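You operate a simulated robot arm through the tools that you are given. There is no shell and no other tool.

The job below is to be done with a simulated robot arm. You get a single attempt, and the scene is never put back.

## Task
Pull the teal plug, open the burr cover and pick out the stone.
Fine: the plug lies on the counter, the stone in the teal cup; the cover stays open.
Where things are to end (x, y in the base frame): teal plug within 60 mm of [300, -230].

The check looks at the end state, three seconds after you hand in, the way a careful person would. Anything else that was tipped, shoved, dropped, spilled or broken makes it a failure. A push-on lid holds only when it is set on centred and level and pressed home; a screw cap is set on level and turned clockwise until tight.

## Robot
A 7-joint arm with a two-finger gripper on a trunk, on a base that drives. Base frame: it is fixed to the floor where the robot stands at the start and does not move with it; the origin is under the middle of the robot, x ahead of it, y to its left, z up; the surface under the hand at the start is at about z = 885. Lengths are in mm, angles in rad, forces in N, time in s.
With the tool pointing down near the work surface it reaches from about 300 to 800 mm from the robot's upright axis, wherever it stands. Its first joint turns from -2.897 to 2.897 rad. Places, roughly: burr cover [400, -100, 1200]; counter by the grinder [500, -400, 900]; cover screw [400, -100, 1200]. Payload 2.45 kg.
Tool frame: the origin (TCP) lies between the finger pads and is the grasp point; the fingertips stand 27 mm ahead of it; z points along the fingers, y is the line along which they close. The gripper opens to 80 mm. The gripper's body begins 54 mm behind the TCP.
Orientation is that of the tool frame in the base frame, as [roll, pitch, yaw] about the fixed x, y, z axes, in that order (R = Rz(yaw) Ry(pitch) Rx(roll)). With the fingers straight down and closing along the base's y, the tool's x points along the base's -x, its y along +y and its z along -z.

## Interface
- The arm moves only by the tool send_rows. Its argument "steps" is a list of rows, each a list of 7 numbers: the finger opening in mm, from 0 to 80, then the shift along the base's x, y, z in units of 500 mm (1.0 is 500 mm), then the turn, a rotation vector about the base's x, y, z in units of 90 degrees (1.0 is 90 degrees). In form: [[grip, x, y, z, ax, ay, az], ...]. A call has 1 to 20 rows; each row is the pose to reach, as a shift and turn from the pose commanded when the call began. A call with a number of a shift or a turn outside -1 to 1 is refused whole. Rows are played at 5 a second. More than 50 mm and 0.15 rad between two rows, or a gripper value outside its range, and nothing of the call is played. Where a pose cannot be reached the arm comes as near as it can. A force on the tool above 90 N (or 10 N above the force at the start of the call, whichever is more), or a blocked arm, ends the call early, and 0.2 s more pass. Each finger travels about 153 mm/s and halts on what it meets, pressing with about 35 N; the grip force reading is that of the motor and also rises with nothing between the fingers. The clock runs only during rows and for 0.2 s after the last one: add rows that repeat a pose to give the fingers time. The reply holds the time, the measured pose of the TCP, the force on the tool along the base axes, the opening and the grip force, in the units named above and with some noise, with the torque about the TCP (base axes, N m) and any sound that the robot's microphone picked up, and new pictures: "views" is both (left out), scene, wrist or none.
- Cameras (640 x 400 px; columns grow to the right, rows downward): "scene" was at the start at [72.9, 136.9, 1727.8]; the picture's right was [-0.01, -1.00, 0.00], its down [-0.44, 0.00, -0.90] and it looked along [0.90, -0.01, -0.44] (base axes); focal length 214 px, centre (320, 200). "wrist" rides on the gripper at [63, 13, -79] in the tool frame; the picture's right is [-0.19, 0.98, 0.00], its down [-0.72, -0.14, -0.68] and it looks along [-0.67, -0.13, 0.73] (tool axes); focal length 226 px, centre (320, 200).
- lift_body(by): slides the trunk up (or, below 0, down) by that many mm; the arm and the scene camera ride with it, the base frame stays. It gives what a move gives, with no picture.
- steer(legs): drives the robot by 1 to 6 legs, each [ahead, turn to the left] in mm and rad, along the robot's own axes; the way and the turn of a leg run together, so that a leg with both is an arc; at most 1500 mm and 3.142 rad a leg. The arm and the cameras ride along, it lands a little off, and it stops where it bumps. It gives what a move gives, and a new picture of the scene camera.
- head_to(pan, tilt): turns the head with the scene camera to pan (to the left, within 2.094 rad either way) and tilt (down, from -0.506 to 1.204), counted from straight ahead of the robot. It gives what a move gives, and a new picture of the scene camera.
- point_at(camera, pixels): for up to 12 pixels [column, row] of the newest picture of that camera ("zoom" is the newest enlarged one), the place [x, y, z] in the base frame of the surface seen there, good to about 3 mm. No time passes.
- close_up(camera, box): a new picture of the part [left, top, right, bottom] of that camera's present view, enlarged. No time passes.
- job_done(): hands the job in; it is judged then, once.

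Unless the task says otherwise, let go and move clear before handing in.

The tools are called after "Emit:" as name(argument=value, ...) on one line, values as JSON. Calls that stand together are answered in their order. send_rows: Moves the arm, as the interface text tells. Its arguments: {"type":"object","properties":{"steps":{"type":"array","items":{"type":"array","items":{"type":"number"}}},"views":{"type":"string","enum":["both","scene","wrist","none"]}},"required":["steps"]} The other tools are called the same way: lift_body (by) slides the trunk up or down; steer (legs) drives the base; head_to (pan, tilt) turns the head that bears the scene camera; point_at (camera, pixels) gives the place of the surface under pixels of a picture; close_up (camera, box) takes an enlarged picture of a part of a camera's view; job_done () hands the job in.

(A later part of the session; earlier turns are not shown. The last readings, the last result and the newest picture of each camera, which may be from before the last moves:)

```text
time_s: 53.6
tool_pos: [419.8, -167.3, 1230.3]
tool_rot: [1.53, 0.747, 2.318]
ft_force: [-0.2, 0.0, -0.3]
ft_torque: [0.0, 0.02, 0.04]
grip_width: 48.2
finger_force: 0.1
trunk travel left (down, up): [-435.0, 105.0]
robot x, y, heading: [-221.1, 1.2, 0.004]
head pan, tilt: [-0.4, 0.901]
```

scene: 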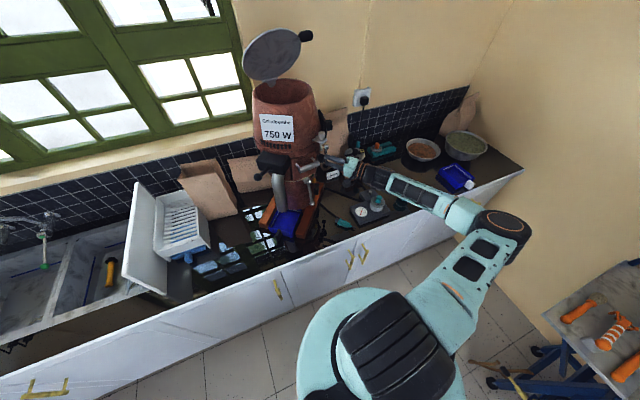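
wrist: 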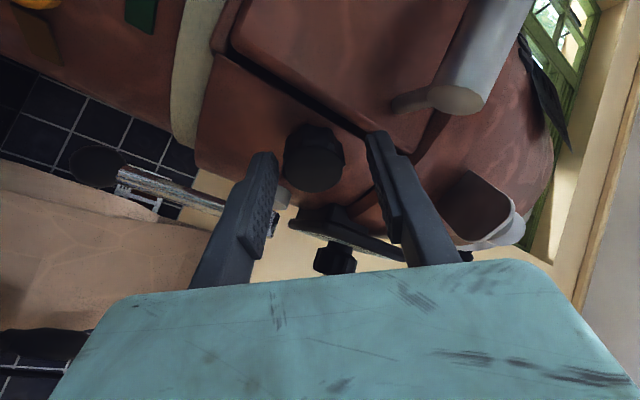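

The knob (315,158) is between the fingers. Gripping and turning a long 118° stroke counter-clockwise, then opening.

Emit:
send_rows(steps=[[25, 0, 0, 0, 0, 0, 0], [15, 0, 0, 0, 0, 0, 0], [15, 0, 0, 0, 0, 0, 0], [15, 0, 0, 0, -0.069, -0.064, 0], [15, 0, 0, 0, -0.138, -0.128, 0], [15, 0, 0, 0, -0.207, -0.192, 0], [15, 0, 0, 0, -0.276, -0.256, 0], [15, 0, 0, 0, -0.345, -0.32, 0], [15, 0, 0, 0, -0.414, -0.384, 0], [15, 0, 0, 0, -0.483, -0.448, 0], [15, 0, 0, 0, -0.552, -0.512, 0], [15, 0, 0, 0, -0.621, -0.576, 0], [15, 0, 0, 0, -0.69, -0.64, 0], [15, 0, 0, 0, -0.759, -0.704, 0], [15, 0, 0, 0, -0.828, -0.768, 0], [15, 0, 0, 0, -0.897, -0.832, 0], [15, 0, 0, 0, -0.96, -0.893, 0], [48, 0, 0, 0, -0.96, -0.893, 0], [48, 0, 0, 0, -0.96, -0.893, 0]], views="wrist")

Emit:
close_up(camera="wrist", box=[220, 40, 420, 200])

```text
time_s: 57.6
tool_pos: [418.6, -167.4, 1229.6]
tool_rot: [-1.609, 0.334, -0.817]
ft_force: [0.0, 0.3, 0.1]
ft_torque: [0.04, 0.02, -0.04]
grip_width: 47.6
finger_force: 0.1
trunk travel left (down, up): [-435.0, 105.0]
robot x, y, heading: [-221.2, -0.4, 0.003]
head pan, tilt: [-0.4, 0.901]
```

wrist: 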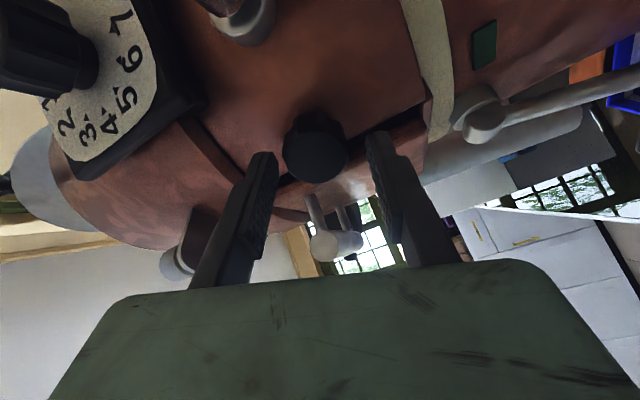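

```text
2.50 times, centred on (320, 120) of wrist
```

zoom: 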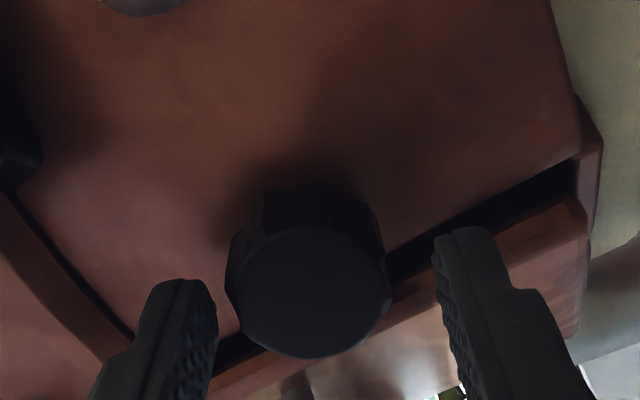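

The knob stands out further now (370° so far). Another return and stroke.

Emit:
send_rows(steps=[[48, -0.003, -0.003, 0, 0.069, 0.064, 0], [48, -0.003, -0.003, 0.001, 0.138, 0.128, 0], [48, -0.003, -0.003, 0.001, 0.207, 0.192, 0], [48, -0.003, -0.003, 0.001, 0.276, 0.256, 0], [48, -0.003, -0.003, 0.001, 0.345, 0.32, 0], [48, -0.003, -0.003, 0.001, 0.414, 0.384, 0], [48, -0.003, -0.003, 0.001, 0.483, 0.448, 0], [48, -0.003, -0.003, 0.001, 0.552, 0.512, 0], [48, -0.003, -0.003, 0.001, 0.621, 0.576, 0], [48, -0.003, -0.003, 0.001, 0.69, 0.64, 0], [48, -0.003, -0.003, 0.001, 0.759, 0.704, 0], [48, -0.003, -0.003, 0.001, 0.828, 0.768, 0], [48, -0.003, -0.003, 0.001, 0.897, 0.832, 0], [48, -0.003, -0.003, 0.001, 0.96, 0.893, 0], [48, -0.003, -0.003, 0.001, 0.96, 0.893, 0]], views="none")

Emit:
send_rows(steps=[[25, 0, 0, 0, 0, 0, 0], [15, 0, 0, 0, 0, 0, 0], [15, 0, 0, 0, 0, 0, 0], [15, 0, 0, 0, -0.069, -0.064, 0], [15, 0, 0, 0, -0.138, -0.128, 0], [15, 0, 0, 0, -0.207, -0.192, 0], [15, 0, 0, 0, -0.276, -0.256, 0], [15, 0, 0, 0, -0.345, -0.32, 0], [15, 0, 0, 0, -0.414, -0.384, 0], [15, 0, 0, 0, -0.483, -0.448, 0], [15, 0, 0, 0, -0.552, -0.512, 0], [15, 0, 0, 0, -0.621, -0.576, 0], [15, 0, 0, 0, -0.69, -0.64, 0], [15, 0, 0, 0, -0.759, -0.704, 0], [15, 0, 0, 0, -0.828, -0.768, 0], [15, 0, 0, 0, -0.897, -0.832, 0], [15, 0, 0, 0, -0.96, -0.893, 0], [15, 0, 0, 0, -0.96, -0.893, 0]], views="wrist")

Emit:
close_up(camera="wrist", box=[220, 40, 420, 200])

```text
time_s: 60.8
tool_pos: [417.1, -171.1, 1230.7]
tool_rot: [1.531, 0.744, 2.317]
ft_force: [-0.8, 0.3, -0.5]
ft_torque: [-0.02, 0.01, 0.02]
grip_width: 48.2
finger_force: 0.1
trunk travel left (down, up): [-435.0, 105.0]
robot x, y, heading: [-216.9, -0.9, -0.001]
head pan, tilt: [-0.4, 0.901]
```

```text
time_s: 64.6
tool_pos: [417.7, -171.4, 1232.2]
tool_rot: [-1.608, 0.333, -0.819]
ft_force: [-4.8, -11.8, 5.1]
ft_torque: [0.53, 0.27, -0.01]
grip_width: 36.4
finger_force: 45.1
trunk travel left (down, up): [-435.0, 105.0]
robot x, y, heading: [-218.0, -1.1, 0.004]
head pan, tilt: [-0.4, 0.901]
```

wrist: 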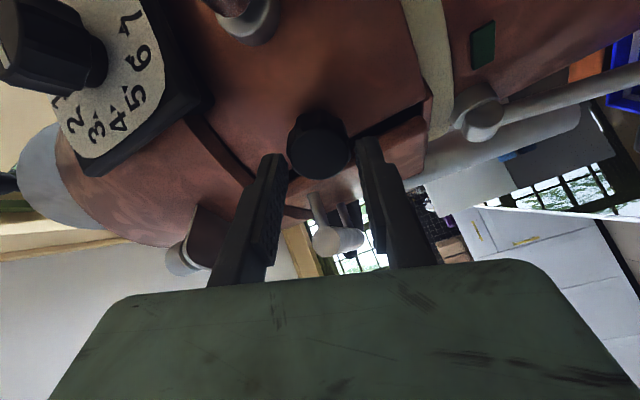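

```text
2.50 times, centred on (320, 120) of wrist
```

zoom: 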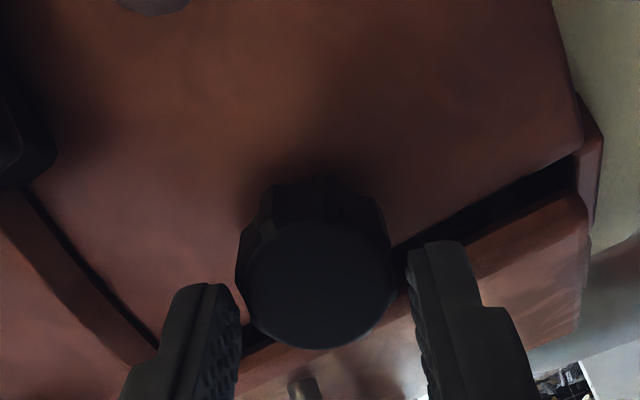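

The grip is now 36.4 mm wide with ~0.57 N·m resisting, which suggests the screw reached its out-stop (the fingers rode up on the lobes). I'll release, back off and inspect the knob and cover.

Emit:
send_rows(steps=[[48, 0, 0, 0, 0, 0, 0], [48, 0, 0, 0, 0, 0, 0], [48, -0.04, -0.037, 0, 0, 0, 0], [48, -0.07, -0.065, 0, 0.069, 0.064, 0], [48, -0.1, -0.093, 0, 0.138, 0.128, 0], [48, -0.1, -0.093, 0, 0.207, 0.192, 0], [48, -0.1, -0.093, 0, 0.276, 0.256, 0], [48, -0.1, -0.093, 0, 0.345, 0.32, 0], [48, -0.1, -0.093, 0, 0.414, 0.384, 0], [48, -0.1, -0.093, 0, 0.483, 0.448, 0], [48, -0.1, -0.093, 0, 0.483, 0.448, 0]], views="wrist")

Emit:
close_up(camera="wrist", box=[220, 20, 420, 180])

Emit:
point_at(camera="zoom", pixels=[[303, 270], [290, 260], [315, 260], [303, 240], [303, 200], [400, 200], [420, 350], [350, 200], [270, 150], [300, 140]])

```text
time_s: 67.0
tool_pos: [367.7, -216.0, 1231.3]
tool_rot: [-1.597, 1.373, -0.809]
ft_force: [0.0, -0.2, 1.0]
ft_torque: [-0.01, -0.01, -0.02]
grip_width: 48.1
finger_force: 0.0
trunk travel left (down, up): [-435.0, 105.0]
robot x, y, heading: [-219.3, -2.0, 0.003]
head pan, tilt: [-0.4, 0.901]
```

wrist: 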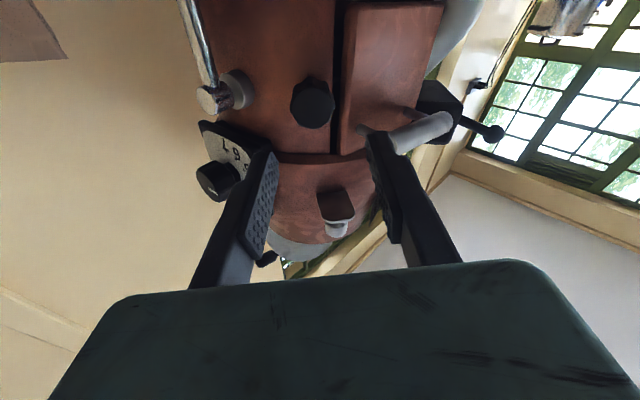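

```text
2.50 times, centred on (320, 100) of wrist
```

zoom: 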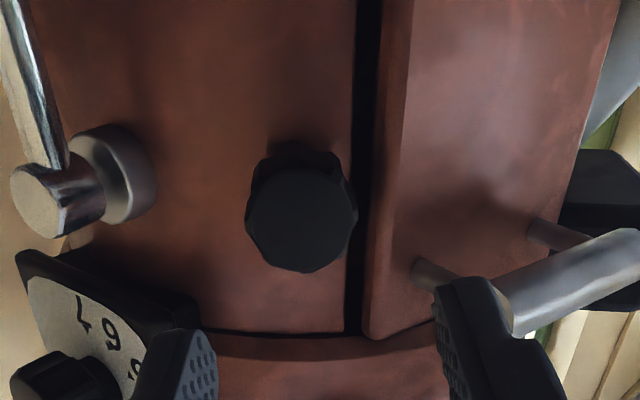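

```text
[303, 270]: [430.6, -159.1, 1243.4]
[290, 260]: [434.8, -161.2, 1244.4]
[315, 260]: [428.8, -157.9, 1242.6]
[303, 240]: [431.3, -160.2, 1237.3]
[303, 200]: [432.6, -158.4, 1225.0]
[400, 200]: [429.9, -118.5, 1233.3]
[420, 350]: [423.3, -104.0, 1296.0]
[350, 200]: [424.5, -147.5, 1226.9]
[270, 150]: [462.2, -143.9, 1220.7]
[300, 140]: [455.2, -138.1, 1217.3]
```

The knob face is now at r≈152 and did not move further in the last stroke, so the screw seems to be out to its stop. I'll now look at the handle's surroundings (black box and its ball lever) before gripping the bar.

Emit:
close_up(camera="scene", box=[240, 135, 340, 215])

Emit:
point_at(camera="zoom", pixels=[[130, 235], [165, 200], [100, 150], [205, 190], [205, 130], [215, 250], [275, 200], [340, 180], [250, 165], [310, 150], [290, 255], [240, 220]])

```text
5.00 times, centred on (290, 175) of scene
```

zoom: 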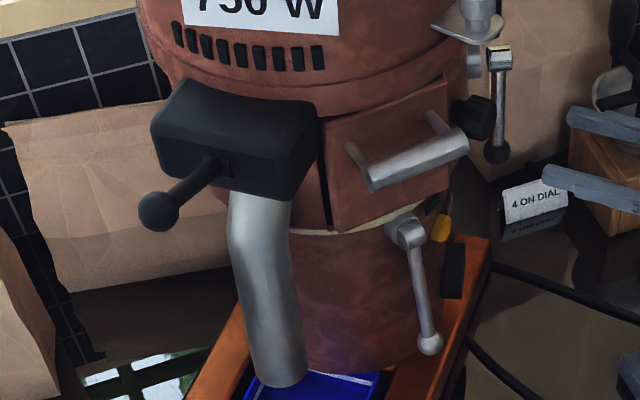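

```text
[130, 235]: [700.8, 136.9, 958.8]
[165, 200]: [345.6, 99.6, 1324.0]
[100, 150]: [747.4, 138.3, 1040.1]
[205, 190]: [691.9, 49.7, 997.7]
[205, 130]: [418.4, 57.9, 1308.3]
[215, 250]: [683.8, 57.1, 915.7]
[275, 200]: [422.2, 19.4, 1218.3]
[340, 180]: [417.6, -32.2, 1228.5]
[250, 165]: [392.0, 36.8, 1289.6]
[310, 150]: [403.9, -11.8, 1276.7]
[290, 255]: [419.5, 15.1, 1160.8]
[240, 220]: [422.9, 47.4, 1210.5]
```

The black box front is at x≈392 and its ball lever is off at y≈100, so the hand can come straight at the bar. I'll back out, roll the hand so the fingers close vertically, then face the cover.

Emit:
send_rows(steps=[[60, -0.02, 0, 0.005, 0.068, 0.064, 0], [60, -0.05, 0.0, 0.01, 0.137, 0.127, 0], [60, -0.08, 0.0, 0.02, 0.205, 0.191, 0], [60, -0.11, 0.01, 0.03, 0.274, 0.255, 0], [60, -0.14, 0.02, 0.04, 0.342, 0.318, 0], [60, -0.16, 0.02, 0.05, 0.411, 0.382, 0], [60, -0.18, 0.03, 0.055, 0.479, 0.446, 0], [60, -0.18, 0.03, 0.055, 0.547, 0.509, 0], [60, -0.18, 0.03, 0.055, 0.616, 0.573, 0], [60, -0.18, 0.03, 0.055, 0.684, 0.637, 0], [60, -0.18, 0.03, 0.055, 0.753, 0.7, 0], [60, -0.18, 0.03, 0.055, 0.821, 0.764, 0], [60, -0.18, 0.03, 0.055, 0.821, 0.764, 0]], views="none")

Emit:
send_rows(steps=[[60, 0.004, 0.04, 0, 0, 0, -0.077], [60, 0.008, 0.08, 0, 0, 0, -0.154], [60, 0.012, 0.12, 0, 0, 0, -0.231], [60, 0.016, 0.16, 0, 0, 0, -0.308], [60, 0.02, 0.2, 0, 0, 0, -0.384], [60, 0.02, 0.2, 0, 0, 0, -0.384]], views="both")

```text
time_s: 69.8
tool_pos: [278.5, -202.4, 1258.5]
tool_rot: [1.533, 0.009, 2.316]
ft_force: [-0.4, 0.4, -0.3]
ft_torque: [-0.02, -0.04, 0.03]
grip_width: 60.1
finger_force: 0.0
trunk travel left (down, up): [-435.0, 105.0]
robot x, y, heading: [-216.3, 0.6, 0.001]
head pan, tilt: [-0.4, 0.901]
```

```text
time_s: 71.2
tool_pos: [283.8, -103.1, 1259.2]
tool_rot: [1.532, 0.011, 1.71]
ft_force: [-0.5, 0.3, -0.1]
ft_torque: [0.0, 0.04, -0.03]
grip_width: 60.0
finger_force: 0.0
out of reach, approached as far as the arm can: row 4
trunk travel left (down, up): [-435.0, 105.0]
robot x, y, heading: [-218.6, 2.5, 0.001]
head pan, tilt: [-0.4, 0.901]
```

scene: 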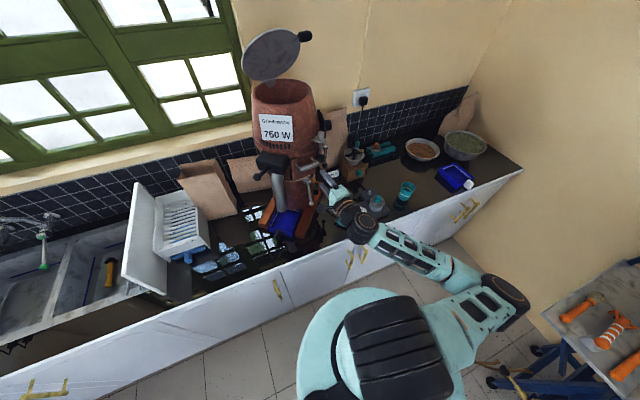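
wrist: 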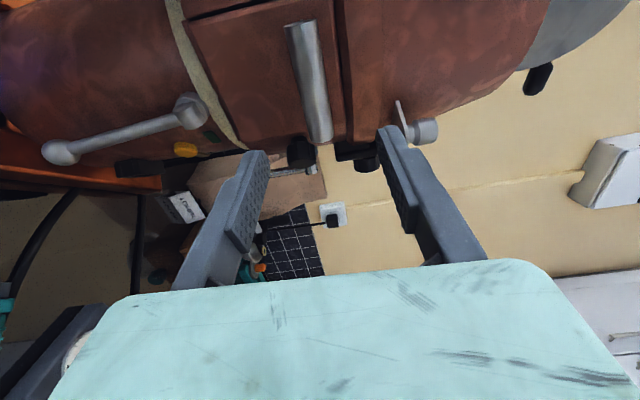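

The bar (310,80) is between the fingers, which now close vertically. Advancing onto it.

Emit:
send_rows(steps=[[60, 0.06, 0.025, 0, 0, 0, 0], [60, 0.12, 0.035, 0, 0, 0, 0], [60, 0.16, 0.04, 0, 0, 0, 0], [60, 0.192, 0.043, 0, 0, 0, 0], [60, 0.192, 0.043, 0, 0, 0, 0]], views="both")

Emit:
close_up(camera="wrist", box=[200, 80, 440, 270])

```text
time_s: 72.4
tool_pos: [382.7, -82.6, 1259.8]
tool_rot: [1.533, 0.01, 1.713]
ft_force: [-0.5, -1.0, 0.8]
ft_torque: [0.0, 0.02, 0.0]
grip_width: 60.0
finger_force: 0.0
trunk travel left (down, up): [-435.0, 105.0]
robot x, y, heading: [-217.0, 0.4, 0.003]
head pan, tilt: [-0.4, 0.901]
```

scene: 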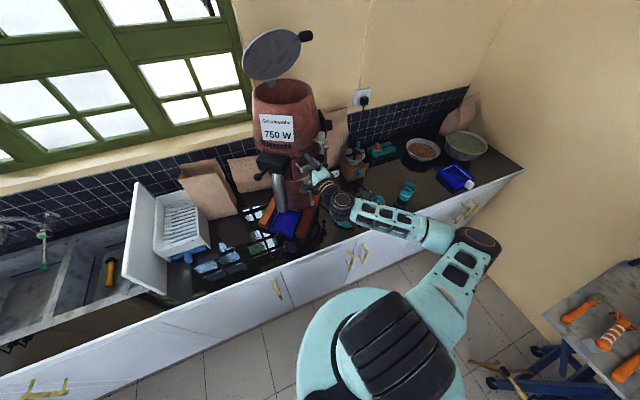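
wrist: 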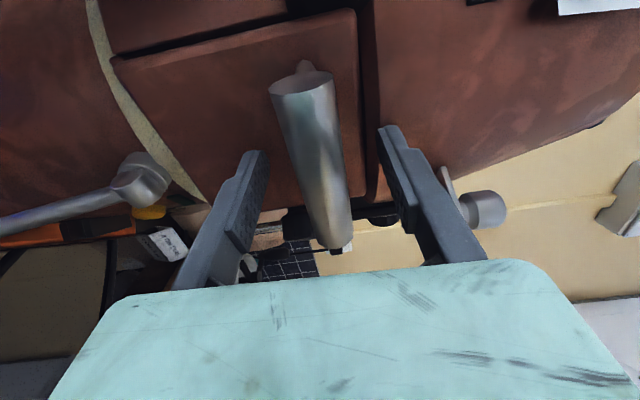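

```text
2.11 times, centred on (320, 175) of wrist
```

zoom: 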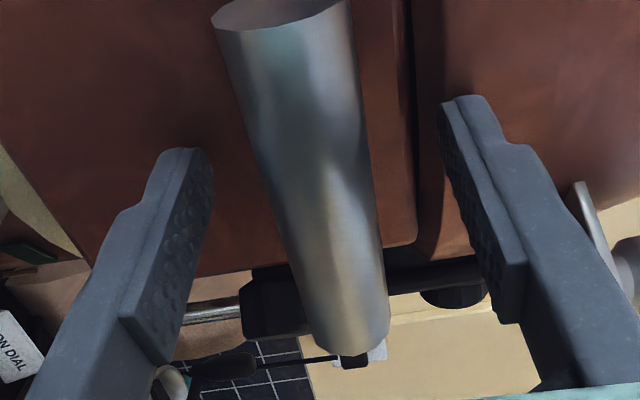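

The bar lies between the pads. Closing on it.

Emit:
send_rows(steps=[[40, 0, 0, 0, 0, 0, 0], [20, 0, 0, 0, 0, 0, 0], [10, 0, 0, 0, 0, 0, 0], [10, 0, 0, 0, 0, 0, 0]], views="wrist")

```text
time_s: 73.4
tool_pos: [383.6, -81.8, 1258.0]
tool_rot: [1.532, 0.01, 1.715]
ft_force: [0.0, 0.0, 8.2]
ft_torque: [0.33, -0.21, 0.03]
grip_width: 21.3
finger_force: 44.9
trunk travel left (down, up): [-435.0, 105.0]
robot x, y, heading: [-217.3, 0.9, 0.004]
head pan, tilt: [-0.4, 0.901]
```

wrist: 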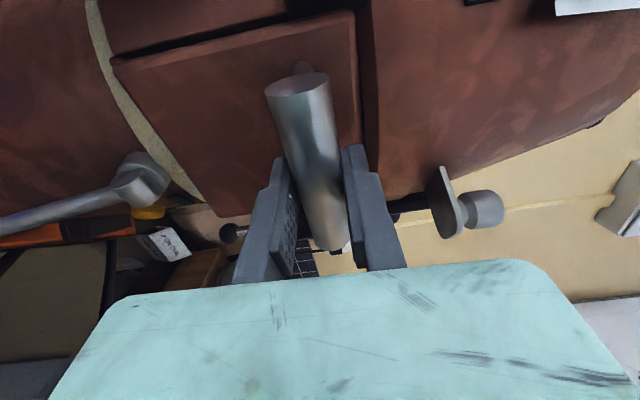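

Bar gripped (21.3 mm). A gentle 8 mm test pull straight outward.

Emit:
send_rows(steps=[[5, -0.004, -0.0006, 0, 0, 0, 0], [5, -0.008, -0.0012, 0, 0, 0, 0], [5, -0.016, -0.0023, 0, 0, 0, 0], [5, -0.016, -0.0023, 0, 0, 0, 0]], views="wrist")

```text
time_s: 74.4
tool_pos: [377.1, -81.5, 1255.7]
tool_rot: [1.539, 0.009, 1.712]
ft_force: [8.4, -1.4, -12.8]
ft_torque: [0.23, -0.04, -0.39]
grip_width: 21.2
finger_force: 44.8
trunk travel left (down, up): [-435.0, 105.0]
robot x, y, heading: [-218.8, 2.2, 0.004]
head pan, tilt: [-0.4, 0.901]
```

wrist: 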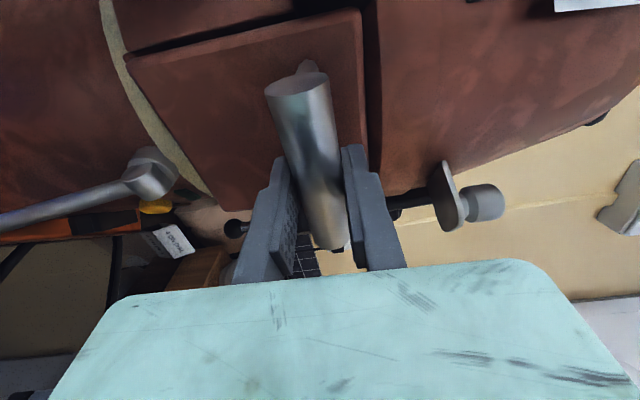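

The bar moved outward and pulled downward (z 1258→1255.7, force -13 N in z), so the cover tips down about a hinge along its bottom edge. I'll follow that arc (centre ≈ x 430, z 1172, radius 99) for the first 30°.

Emit:
send_rows(steps=[[5, -0.008, -0.001, -0.012, 0, 0, 0], [5, -0.017, -0.0025, -0.02, 0, 0, 0], [5, -0.03, -0.004, -0.032, 0, 0, 0], [5, -0.042, -0.006, -0.046, 0, 0, 0], [5, -0.052, -0.0075, -0.06, 0, 0, 0], [5, -0.062, -0.009, -0.07, 0, 0, 0], [5, -0.062, -0.009, -0.07, 0, 0, 0]], views="wrist")

```text
time_s: 76.0
tool_pos: [343.0, -87.8, 1222.5]
tool_rot: [1.532, 0.011, 1.713]
ft_force: [-3.4, -8.2, 5.4]
ft_torque: [0.25, -0.18, -0.21]
grip_width: 21.2
finger_force: 44.8
trunk travel left (down, up): [-435.0, 105.0]
robot x, y, heading: [-220.6, -2.7, 0.003]
head pan, tilt: [-0.4, 0.901]
```

wrist: 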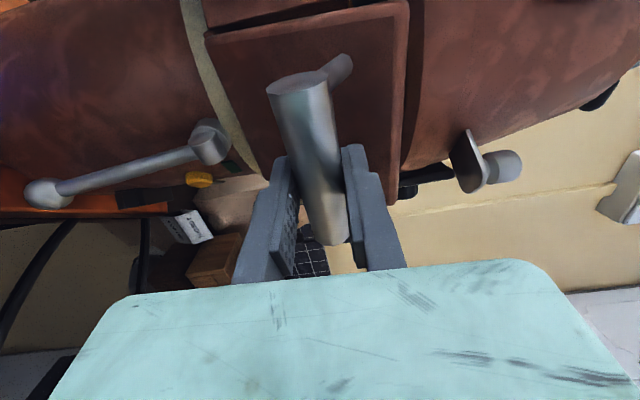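

Low forces; the cover is tipping open as expected. Continuing along the arc to ~60°.

Emit:
send_rows(steps=[[5, -0.006, -0.001, -0.014, 0, 0, 0], [5, -0.012, -0.002, -0.029, 0, 0, 0], [5, -0.018, -0.003, -0.045, 0, 0, 0], [5, -0.022, -0.003, -0.062, 0, 0, 0], [5, -0.025, -0.004, -0.079, 0, 0, 0], [5, -0.026, -0.004, -0.096, 0, 0, 0], [5, -0.026, -0.004, -0.096, 0, 0, 0]], views="both")

Emit:
close_up(camera="scene", box=[240, 115, 360, 215])

```text
time_s: 77.6
tool_pos: [332.2, -88.7, 1174.7]
tool_rot: [1.531, 0.009, 1.714]
ft_force: [-2.9, -12.4, 3.3]
ft_torque: [0.22, -0.31, -0.03]
grip_width: 21.3
finger_force: 45.4
trunk travel left (down, up): [-435.0, 105.0]
robot x, y, heading: [-220.6, 0.4, 0.003]
head pan, tilt: [-0.4, 0.901]
```

scene: 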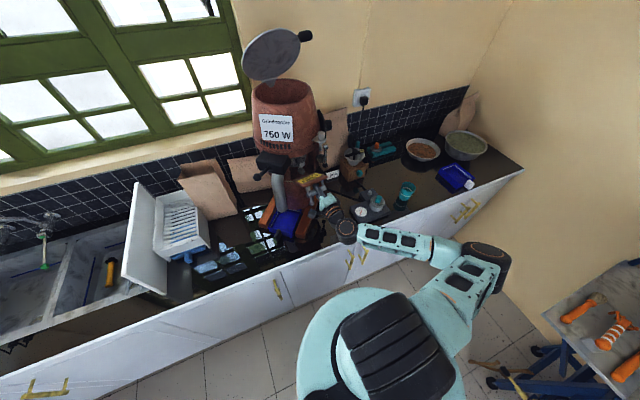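
wrist: 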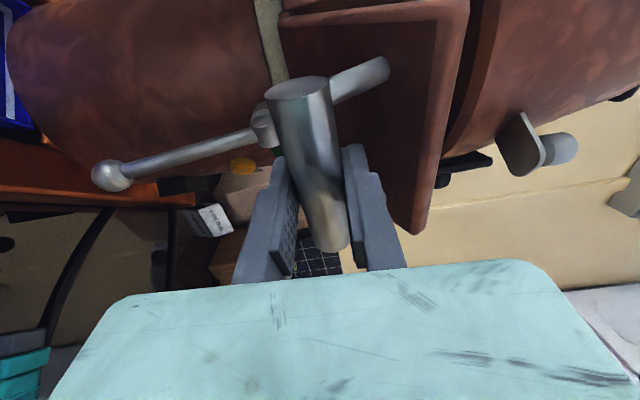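

```text
4.00 times, centred on (300, 165) of scene
```

zoom: 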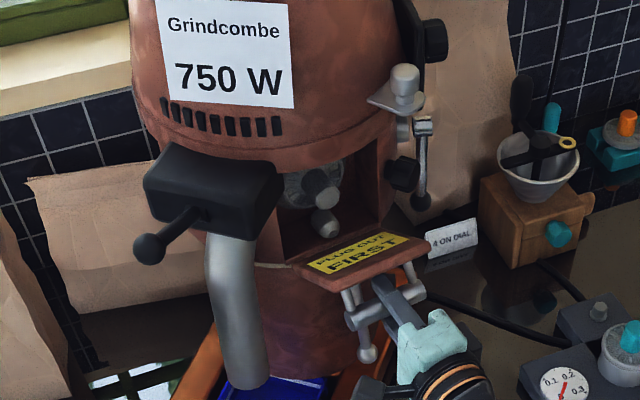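

The cover has tipped open ("PLUG OUT FIRST" on its inside) and the burr chamber is visible at zoom (325,195). Continuing the arc towards its stop.

Emit:
send_rows(steps=[[5, 0.002, 0, -0.017, 0, 0, 0], [5, 0.005, 0.001, -0.034, 0, 0, 0], [5, 0.01, 0.0015, -0.051, 0, 0, 0], [5, 0.015, 0.002, -0.067, 0, 0, 0], [5, 0.022, 0.003, -0.083, 0, 0, 0], [5, 0.022, 0.003, -0.083, 0, 0, 0]], views="both")

Emit:
close_up(camera="scene", box=[260, 135, 340, 205])

```text
time_s: 79.0
tool_pos: [342.5, -86.3, 1132.5]
tool_rot: [1.535, 0.009, 1.715]
ft_force: [-15.2, 2.4, -5.1]
ft_torque: [0.29, -0.03, 0.16]
grip_width: 21.5
finger_force: 45.4
trunk travel left (down, up): [-435.0, 105.0]
robot x, y, heading: [-218.3, -1.3, 0.004]
head pan, tilt: [-0.4, 0.901]
```

scene: 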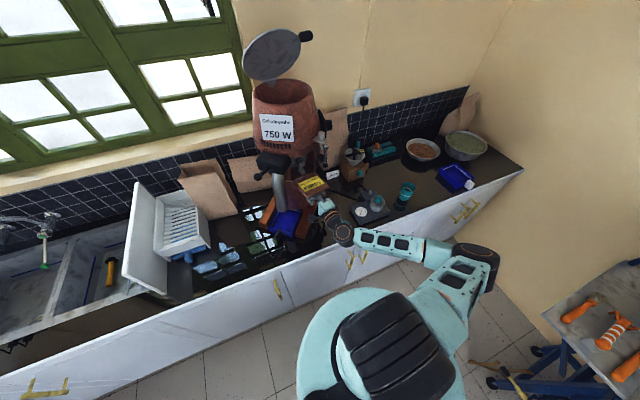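
wrist: 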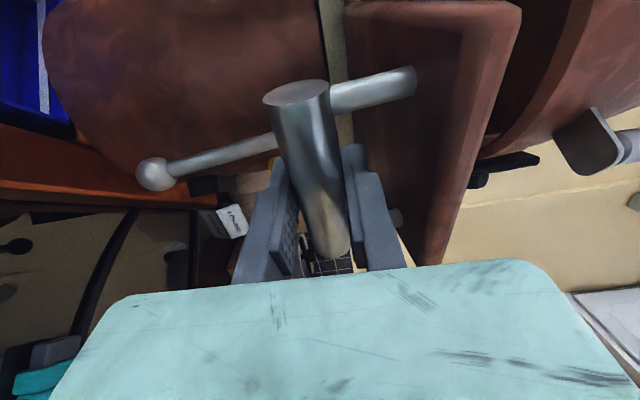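

```text
5.71 times, centred on (300, 170) of scene
```

zoom: 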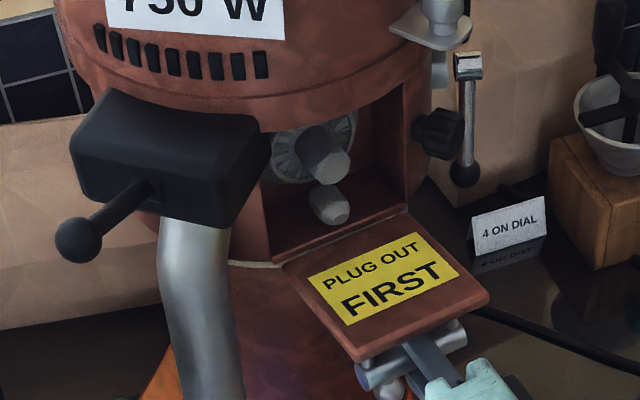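

Cover is about 86° down and the stone-like lump can be seen in the chamber at zoom (330,203). I'll follow another 15° to see whether there's a stop.

Emit:
send_rows(steps=[[5, 0.008, 0.001, -0.015, 0, 0, 0], [5, 0.014, 0.002, -0.029, 0, 0, 0], [5, 0.021, 0.003, -0.043, 0, 0, 0], [5, 0.021, 0.003, -0.043, 0, 0, 0]], views="wrist")

Emit:
close_up(camera="scene", box=[260, 135, 340, 205])

```text
time_s: 80.0
tool_pos: [354.0, -85.5, 1112.4]
tool_rot: [1.532, 0.011, 1.714]
ft_force: [7.9, 8.4, 10.6]
ft_torque: [0.28, -0.25, 0.23]
grip_width: 21.5
finger_force: 44.6
trunk travel left (down, up): [-435.0, 105.0]
robot x, y, heading: [-218.1, 1.7, 0.002]
head pan, tilt: [-0.4, 0.901]
```

wrist: 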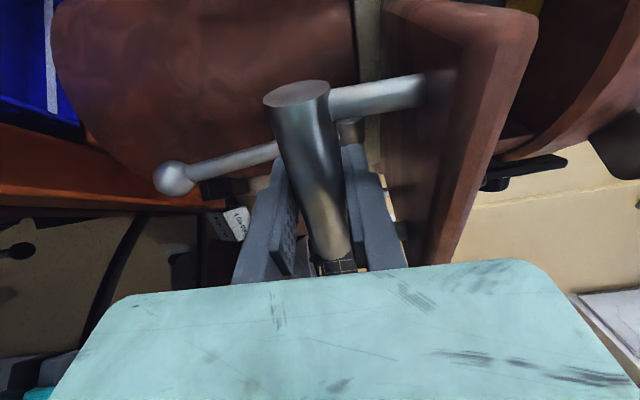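

```text
5.71 times, centred on (300, 170) of scene
```

zoom: 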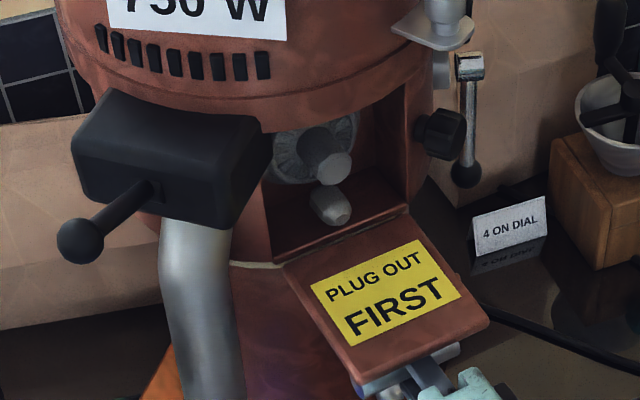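

Still moving freely at ~100°. A little more, to find the stop before letting go.

Emit:
send_rows(steps=[[5, 0.01, 0.001, -0.014, 0, 0, 0], [5, 0.021, 0.003, -0.027, 0, 0, 0], [5, 0.021, 0.003, -0.027, 0, 0, 0]], views="wrist")

```text
time_s: 80.8
tool_pos: [356.1, -83.9, 1109.1]
tool_rot: [1.513, 0.013, 1.712]
ft_force: [-52.0, -9.2, 70.9]
ft_torque: [0.34, 0.0, -0.63]
grip_width: 21.4
finger_force: 45.0
trunk travel left (down, up): [-435.0, 105.0]
robot x, y, heading: [-220.4, -4.9, 0.002]
head pan, tilt: [-0.4, 0.901]
```

wrist: 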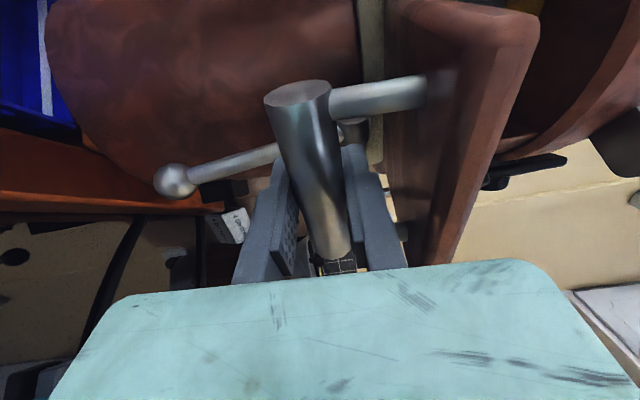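

The stop is reached at ~103° (force rose to 88 N). I'll ease back, open slightly and withdraw the fingers straight out.

Emit:
send_rows(steps=[[5, -0.018, -0.002, 0.021, 0, 0, 0], [5, -0.018, -0.002, 0.021, 0, 0, 0], [36, -0.018, -0.002, 0.021, 0, 0, 0], [38, -0.018, -0.002, 0.021, 0, 0, 0], [38, -0.06, -0.008, 0.016, 0, 0, 0], [38, -0.12, -0.017, 0.01, 0, 0, 0], [38, -0.2, -0.03, 0.01, 0, 0, 0], [38, -0.2, -0.03, 0.01, 0, 0, 0]], views="both")

Emit:
close_up(camera="scene", box=[260, 135, 340, 205])

```text
time_s: 82.6
tool_pos: [263.1, -96.8, 1105.2]
tool_rot: [1.533, 0.012, 1.715]
ft_force: [0.1, -0.3, 0.3]
ft_torque: [0.0, 0.02, -0.02]
grip_width: 37.9
finger_force: 0.0
trunk travel left (down, up): [-435.0, 105.0]
robot x, y, heading: [-218.8, -2.2, 0.002]
head pan, tilt: [-0.4, 0.901]
```

scene: 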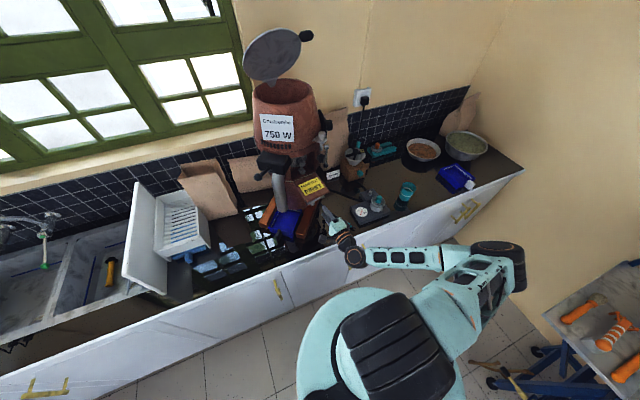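
wrist: 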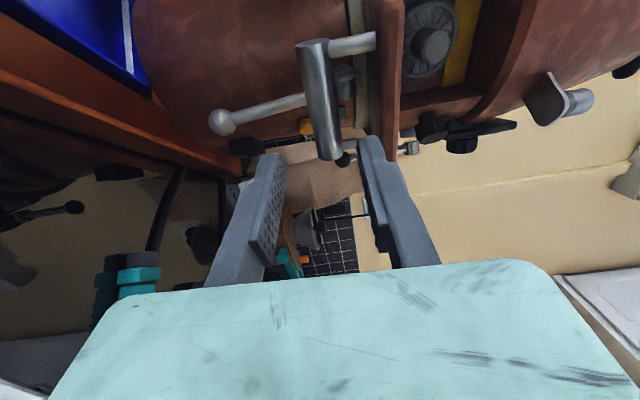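

```text
5.71 times, centred on (300, 170) of scene
```

zoom: 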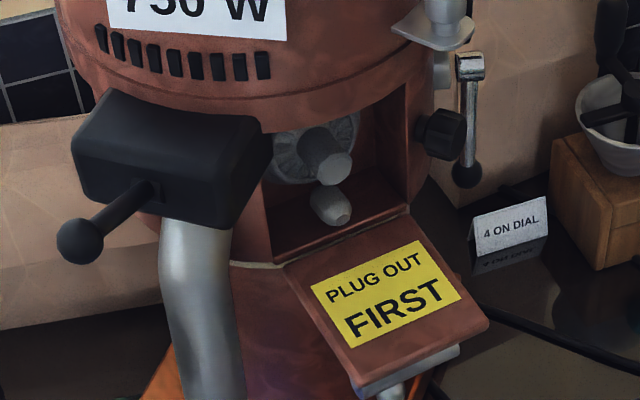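

The cover stays open and the fingers are clear; the lump at zoom (330,205) below the burr hub looks like the stone. I'll raise the hand and roll it a further 90° so the wrist camera is on top, looking into the chamber.

Emit:
send_rows(steps=[[38, -0.01, 0, 0.04, 0.09, 0.013, 0], [38, -0.02, 0, 0.08, 0.18, 0.026, 0], [38, -0.02, 0, 0.13, 0.27, 0.039, 0], [38, -0.02, 0, 0.18, 0.36, 0.052, 0], [38, -0.02, 0, 0.22, 0.45, 0.065, 0], [38, -0.02, 0, 0.25, 0.54, 0.078, 0], [38, -0.02, 0, 0.27, 0.63, 0.091, 0], [38, -0.02, 0, 0.27, 0.72, 0.104, 0], [38, -0.02, 0, 0.27, 0.81, 0.117, 0], [38, -0.02, 0, 0.27, 0.9, 0.13, 0], [38, -0.02, 0, 0.27, 0.99, 0.143, 0], [38, -0.02, 0, 0.27, 0.99, 0.143, 0]], views="wrist")

Emit:
close_up(camera="wrist", box=[220, 60, 420, 220])

```text
time_s: 85.2
tool_pos: [254.2, -98.1, 1239.5]
tool_rot: [1.506, -1.563, 1.742]
ft_force: [-0.3, -0.3, 0.7]
ft_torque: [0.0, 0.0, 0.02]
grip_width: 37.8
finger_force: 0.1
trunk travel left (down, up): [-435.0, 105.0]
robot x, y, heading: [-219.2, 3.5, 0.005]
head pan, tilt: [-0.4, 0.901]
```

wrist: 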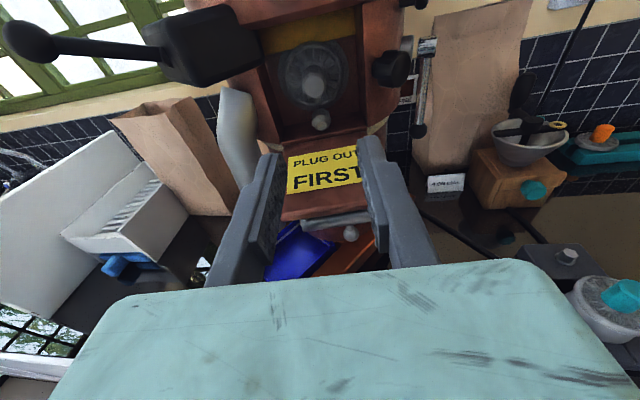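

```text
2.50 times, centred on (320, 140) of wrist
```

zoom: 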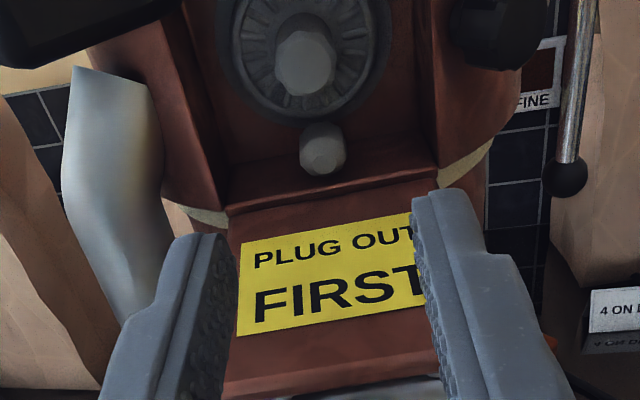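

Now the view is upright: the burr disc with its hub (305,60) and the faceted stone just below it at (322,148). Measuring.

Emit:
close_up(camera="wrist", box=[270, 40, 370, 140])

Emit:
point_at(camera="wrist", pixels=[[320, 121], [314, 121], [327, 121], [320, 114], [320, 127], [314, 88], [320, 133], [300, 133], [345, 128], [282, 80], [290, 75], [320, 105]])

```text
4.00 times, centred on (320, 90) of wrist
```

zoom: 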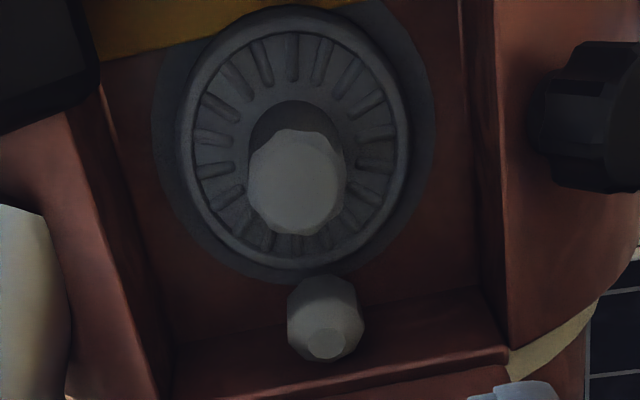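

```text
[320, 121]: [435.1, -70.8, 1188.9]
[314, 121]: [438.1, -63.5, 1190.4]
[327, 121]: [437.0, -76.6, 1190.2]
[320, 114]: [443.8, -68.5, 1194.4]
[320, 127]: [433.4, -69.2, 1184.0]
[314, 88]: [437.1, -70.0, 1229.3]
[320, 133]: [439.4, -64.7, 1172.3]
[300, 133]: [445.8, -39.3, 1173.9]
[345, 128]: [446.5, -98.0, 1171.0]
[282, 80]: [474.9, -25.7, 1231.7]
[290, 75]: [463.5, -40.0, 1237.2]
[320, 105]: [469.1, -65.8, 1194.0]
```

There are two grey lumps: one at the burr's centre (front at (437,-70,1229)) and one on the chamber floor (front at (434,-70,1188)). I'll get closer views to tell hub from stone.

Emit:
send_rows(steps=[[38, 0.06, 0.01, 0.02, 0, 0, 0], [38, 0.12, 0.02, 0.04, 0, 0, 0], [38, 0.14, 0.025, 0.05, 0, 0, 0], [38, 0.14, 0.025, 0.05, 0, 0, 0]], views="wrist")

Emit:
close_up(camera="wrist", box=[260, 60, 380, 160])

Emit:
close_up(camera="scene", box=[290, 150, 320, 175])

```text
time_s: 86.2
tool_pos: [324.9, -86.9, 1263.3]
tool_rot: [1.516, -1.56, 1.731]
ft_force: [-0.1, 0.1, 1.0]
ft_torque: [0.02, -0.02, -0.03]
grip_width: 38.1
finger_force: 0.1
trunk travel left (down, up): [-435.0, 105.0]
robot x, y, heading: [-221.4, -2.7, -0.0]
head pan, tilt: [-0.4, 0.901]
```

wrist: 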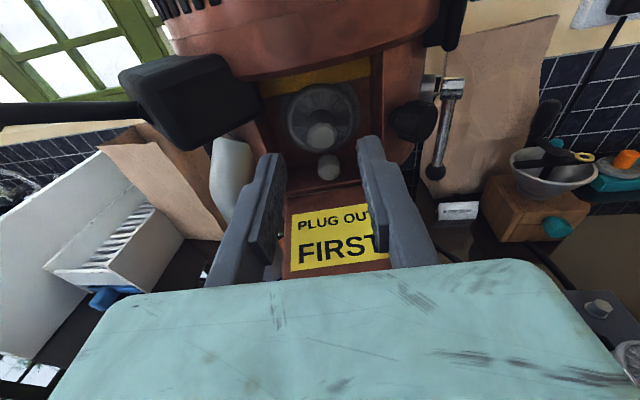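

```text
4.00 times, centred on (320, 110) of wrist
```

zoom: 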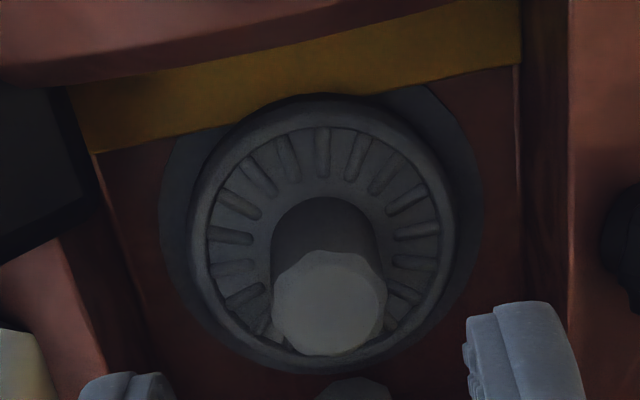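

```text
16.00 times, centred on (305, 162) of scene
```

zoom: 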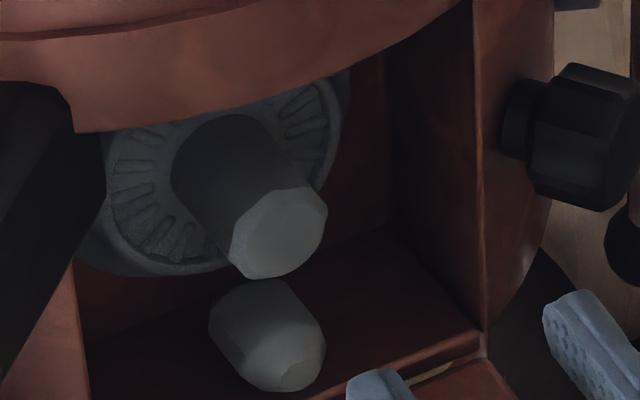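

The central one is the cylindrical hub; the separate pebble at zoom (268,335) lies on the chamber floor — that's the stone. Measuring its extent.

Emit:
point_at(camera="zoom", pixels=[[268, 335], [225, 320], [310, 340], [265, 290], [285, 375], [240, 300], [300, 310], [280, 240], [340, 300], [400, 330], [470, 335], [230, 150]])

Emit:
point_at(camera="wrist", pixels=[[328, 165], [320, 165], [336, 165], [328, 158], [328, 172], [328, 178], [322, 135], [300, 170], [350, 170], [318, 172], [338, 172], [328, 185]])

Emit:
close_up(camera="wrist", box=[270, 120, 390, 210])

```text
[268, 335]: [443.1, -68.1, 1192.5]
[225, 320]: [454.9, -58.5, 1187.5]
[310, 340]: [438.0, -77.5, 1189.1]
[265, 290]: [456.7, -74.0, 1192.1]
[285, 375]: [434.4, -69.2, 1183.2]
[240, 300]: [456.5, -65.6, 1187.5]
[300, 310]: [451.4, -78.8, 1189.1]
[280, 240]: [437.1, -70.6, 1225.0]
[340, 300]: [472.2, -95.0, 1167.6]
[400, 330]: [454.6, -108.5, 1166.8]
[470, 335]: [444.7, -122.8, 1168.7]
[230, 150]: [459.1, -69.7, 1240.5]
```

```text
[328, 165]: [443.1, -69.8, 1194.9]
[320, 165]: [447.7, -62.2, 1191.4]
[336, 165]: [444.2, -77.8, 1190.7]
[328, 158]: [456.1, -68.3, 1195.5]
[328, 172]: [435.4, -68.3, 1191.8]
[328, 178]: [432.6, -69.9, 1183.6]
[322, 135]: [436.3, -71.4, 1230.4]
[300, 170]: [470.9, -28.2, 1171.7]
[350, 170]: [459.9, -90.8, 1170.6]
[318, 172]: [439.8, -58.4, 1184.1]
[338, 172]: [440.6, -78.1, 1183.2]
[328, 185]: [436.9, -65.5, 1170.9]
```

```text
4.44 times, centred on (330, 165) of wrist
```

zoom: 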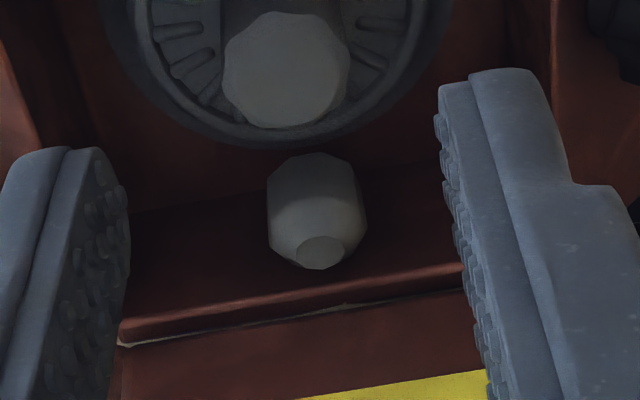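

The stone spans x 432-460, y -58 to -79, z 1171-1196. I'll tilt the hand 15° down and move to a standoff in front of it, keeping above the open cover.

Emit:
send_rows(steps=[[45, 0.02, 0.005, -0.02, -0.0088, 0.083, 0], [45, 0.04, 0.012, -0.06, -0.0175, 0.1657, 0], [45, 0.07, 0.018, -0.106, -0.0175, 0.1657, 0], [45, 0.07, 0.018, -0.106, -0.0175, 0.1657, 0]], views="wrist")

Emit:
close_up(camera="wrist", box=[240, 60, 400, 200])

```text
time_s: 87.2
tool_pos: [357.8, -77.6, 1211.2]
tool_rot: [3.104, -1.308, 0.144]
ft_force: [0.7, 0.1, -0.8]
ft_torque: [-0.01, 0.01, 0.01]
grip_width: 44.9
finger_force: 0.1
trunk travel left (down, up): [-435.0, 105.0]
robot x, y, heading: [-220.6, 2.4, 0.005]
head pan, tilt: [-0.4, 0.901]
```

wrist: 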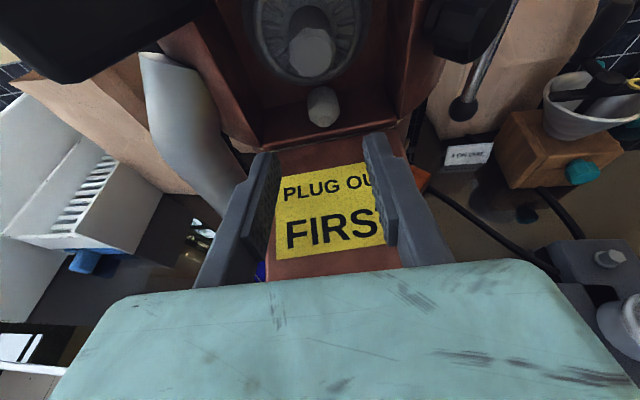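

```text
2.86 times, centred on (320, 130) of wrist
```

zoom: 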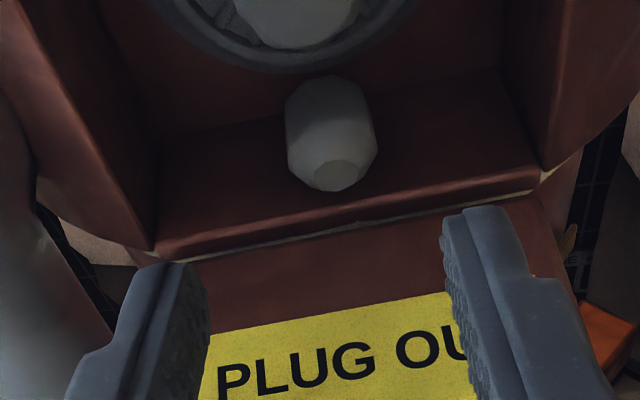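

Lined up: the stone (322,106) is midway between the fingers. Advancing along the tool axis.

Emit:
send_rows(steps=[[45, 0.05, 0.005, -0.013, 0, 0, 0], [45, 0.1, 0.01, -0.027, 0, 0, 0], [45, 0.13, 0.0125, -0.035, 0, 0, 0], [45, 0.158, 0.0152, -0.043, 0, 0, 0], [45, 0.158, 0.0152, -0.043, 0, 0, 0]], views="wrist")

Emit:
close_up(camera="wrist", box=[220, 80, 420, 240])

```text
time_s: 88.4
tool_pos: [437.1, -69.3, 1190.0]
tool_rot: [3.102, -1.312, 0.149]
ft_force: [-4.0, 0.2, 11.6]
ft_torque: [0.09, 0.94, 0.05]
grip_width: 45.2
finger_force: 0.0
trunk travel left (down, up): [-435.0, 105.0]
robot x, y, heading: [-220.6, -1.3, 0.004]
head pan, tilt: [-0.4, 0.901]
```

wrist: 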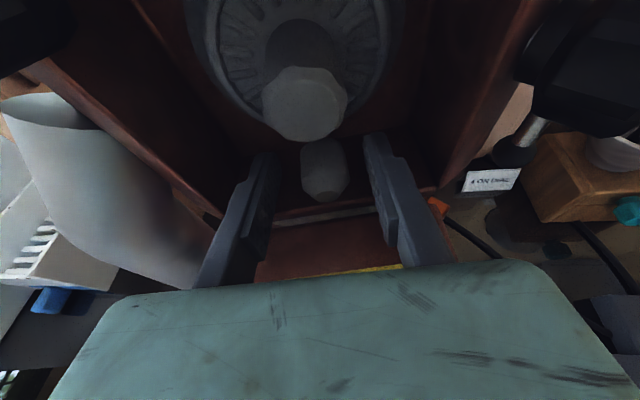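

```text
2.50 times, centred on (320, 160) of wrist
```

zoom: 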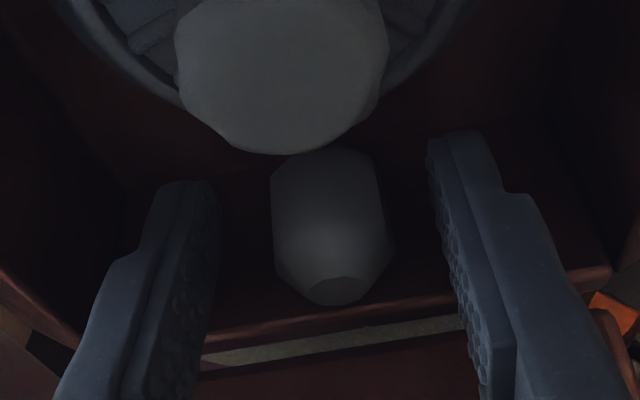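

Fingertips brush the chamber floor (11.6 N up), so I'll raise 2.5 mm and close on the stone.

Emit:
send_rows(steps=[[45, 0, 0, 0.005, 0, 0, 0], [30, 0, 0, 0.005, 0, 0, 0], [15, 0, 0, 0.005, 0, 0, 0], [5, 0, 0, 0.005, 0, 0, 0], [5, 0, 0, 0.005, 0, 0, 0]], views="wrist")

Emit:
close_up(camera="wrist", box=[220, 80, 420, 240])

```text
time_s: 89.6
tool_pos: [438.0, -68.8, 1190.8]
tool_rot: [3.103, -1.308, 0.145]
ft_force: [-0.3, -1.0, -3.0]
ft_torque: [-0.05, 0.11, -0.08]
grip_width: 22.6
finger_force: 35.3
trunk travel left (down, up): [-435.0, 105.0]
robot x, y, heading: [-217.4, 1.5, 0.002]
head pan, tilt: [-0.4, 0.901]
```

wrist: 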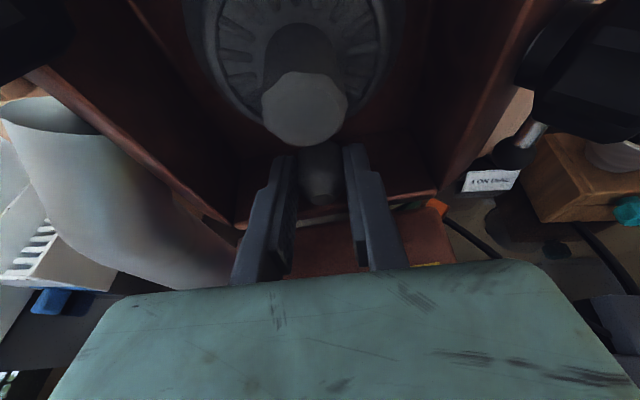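

```text
2.50 times, centred on (320, 160) of wrist
```

zoom: 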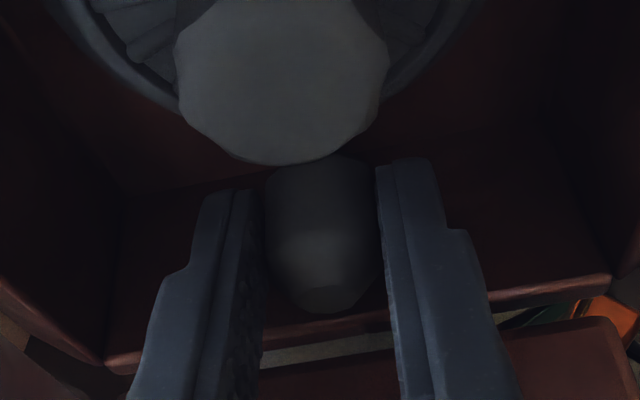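

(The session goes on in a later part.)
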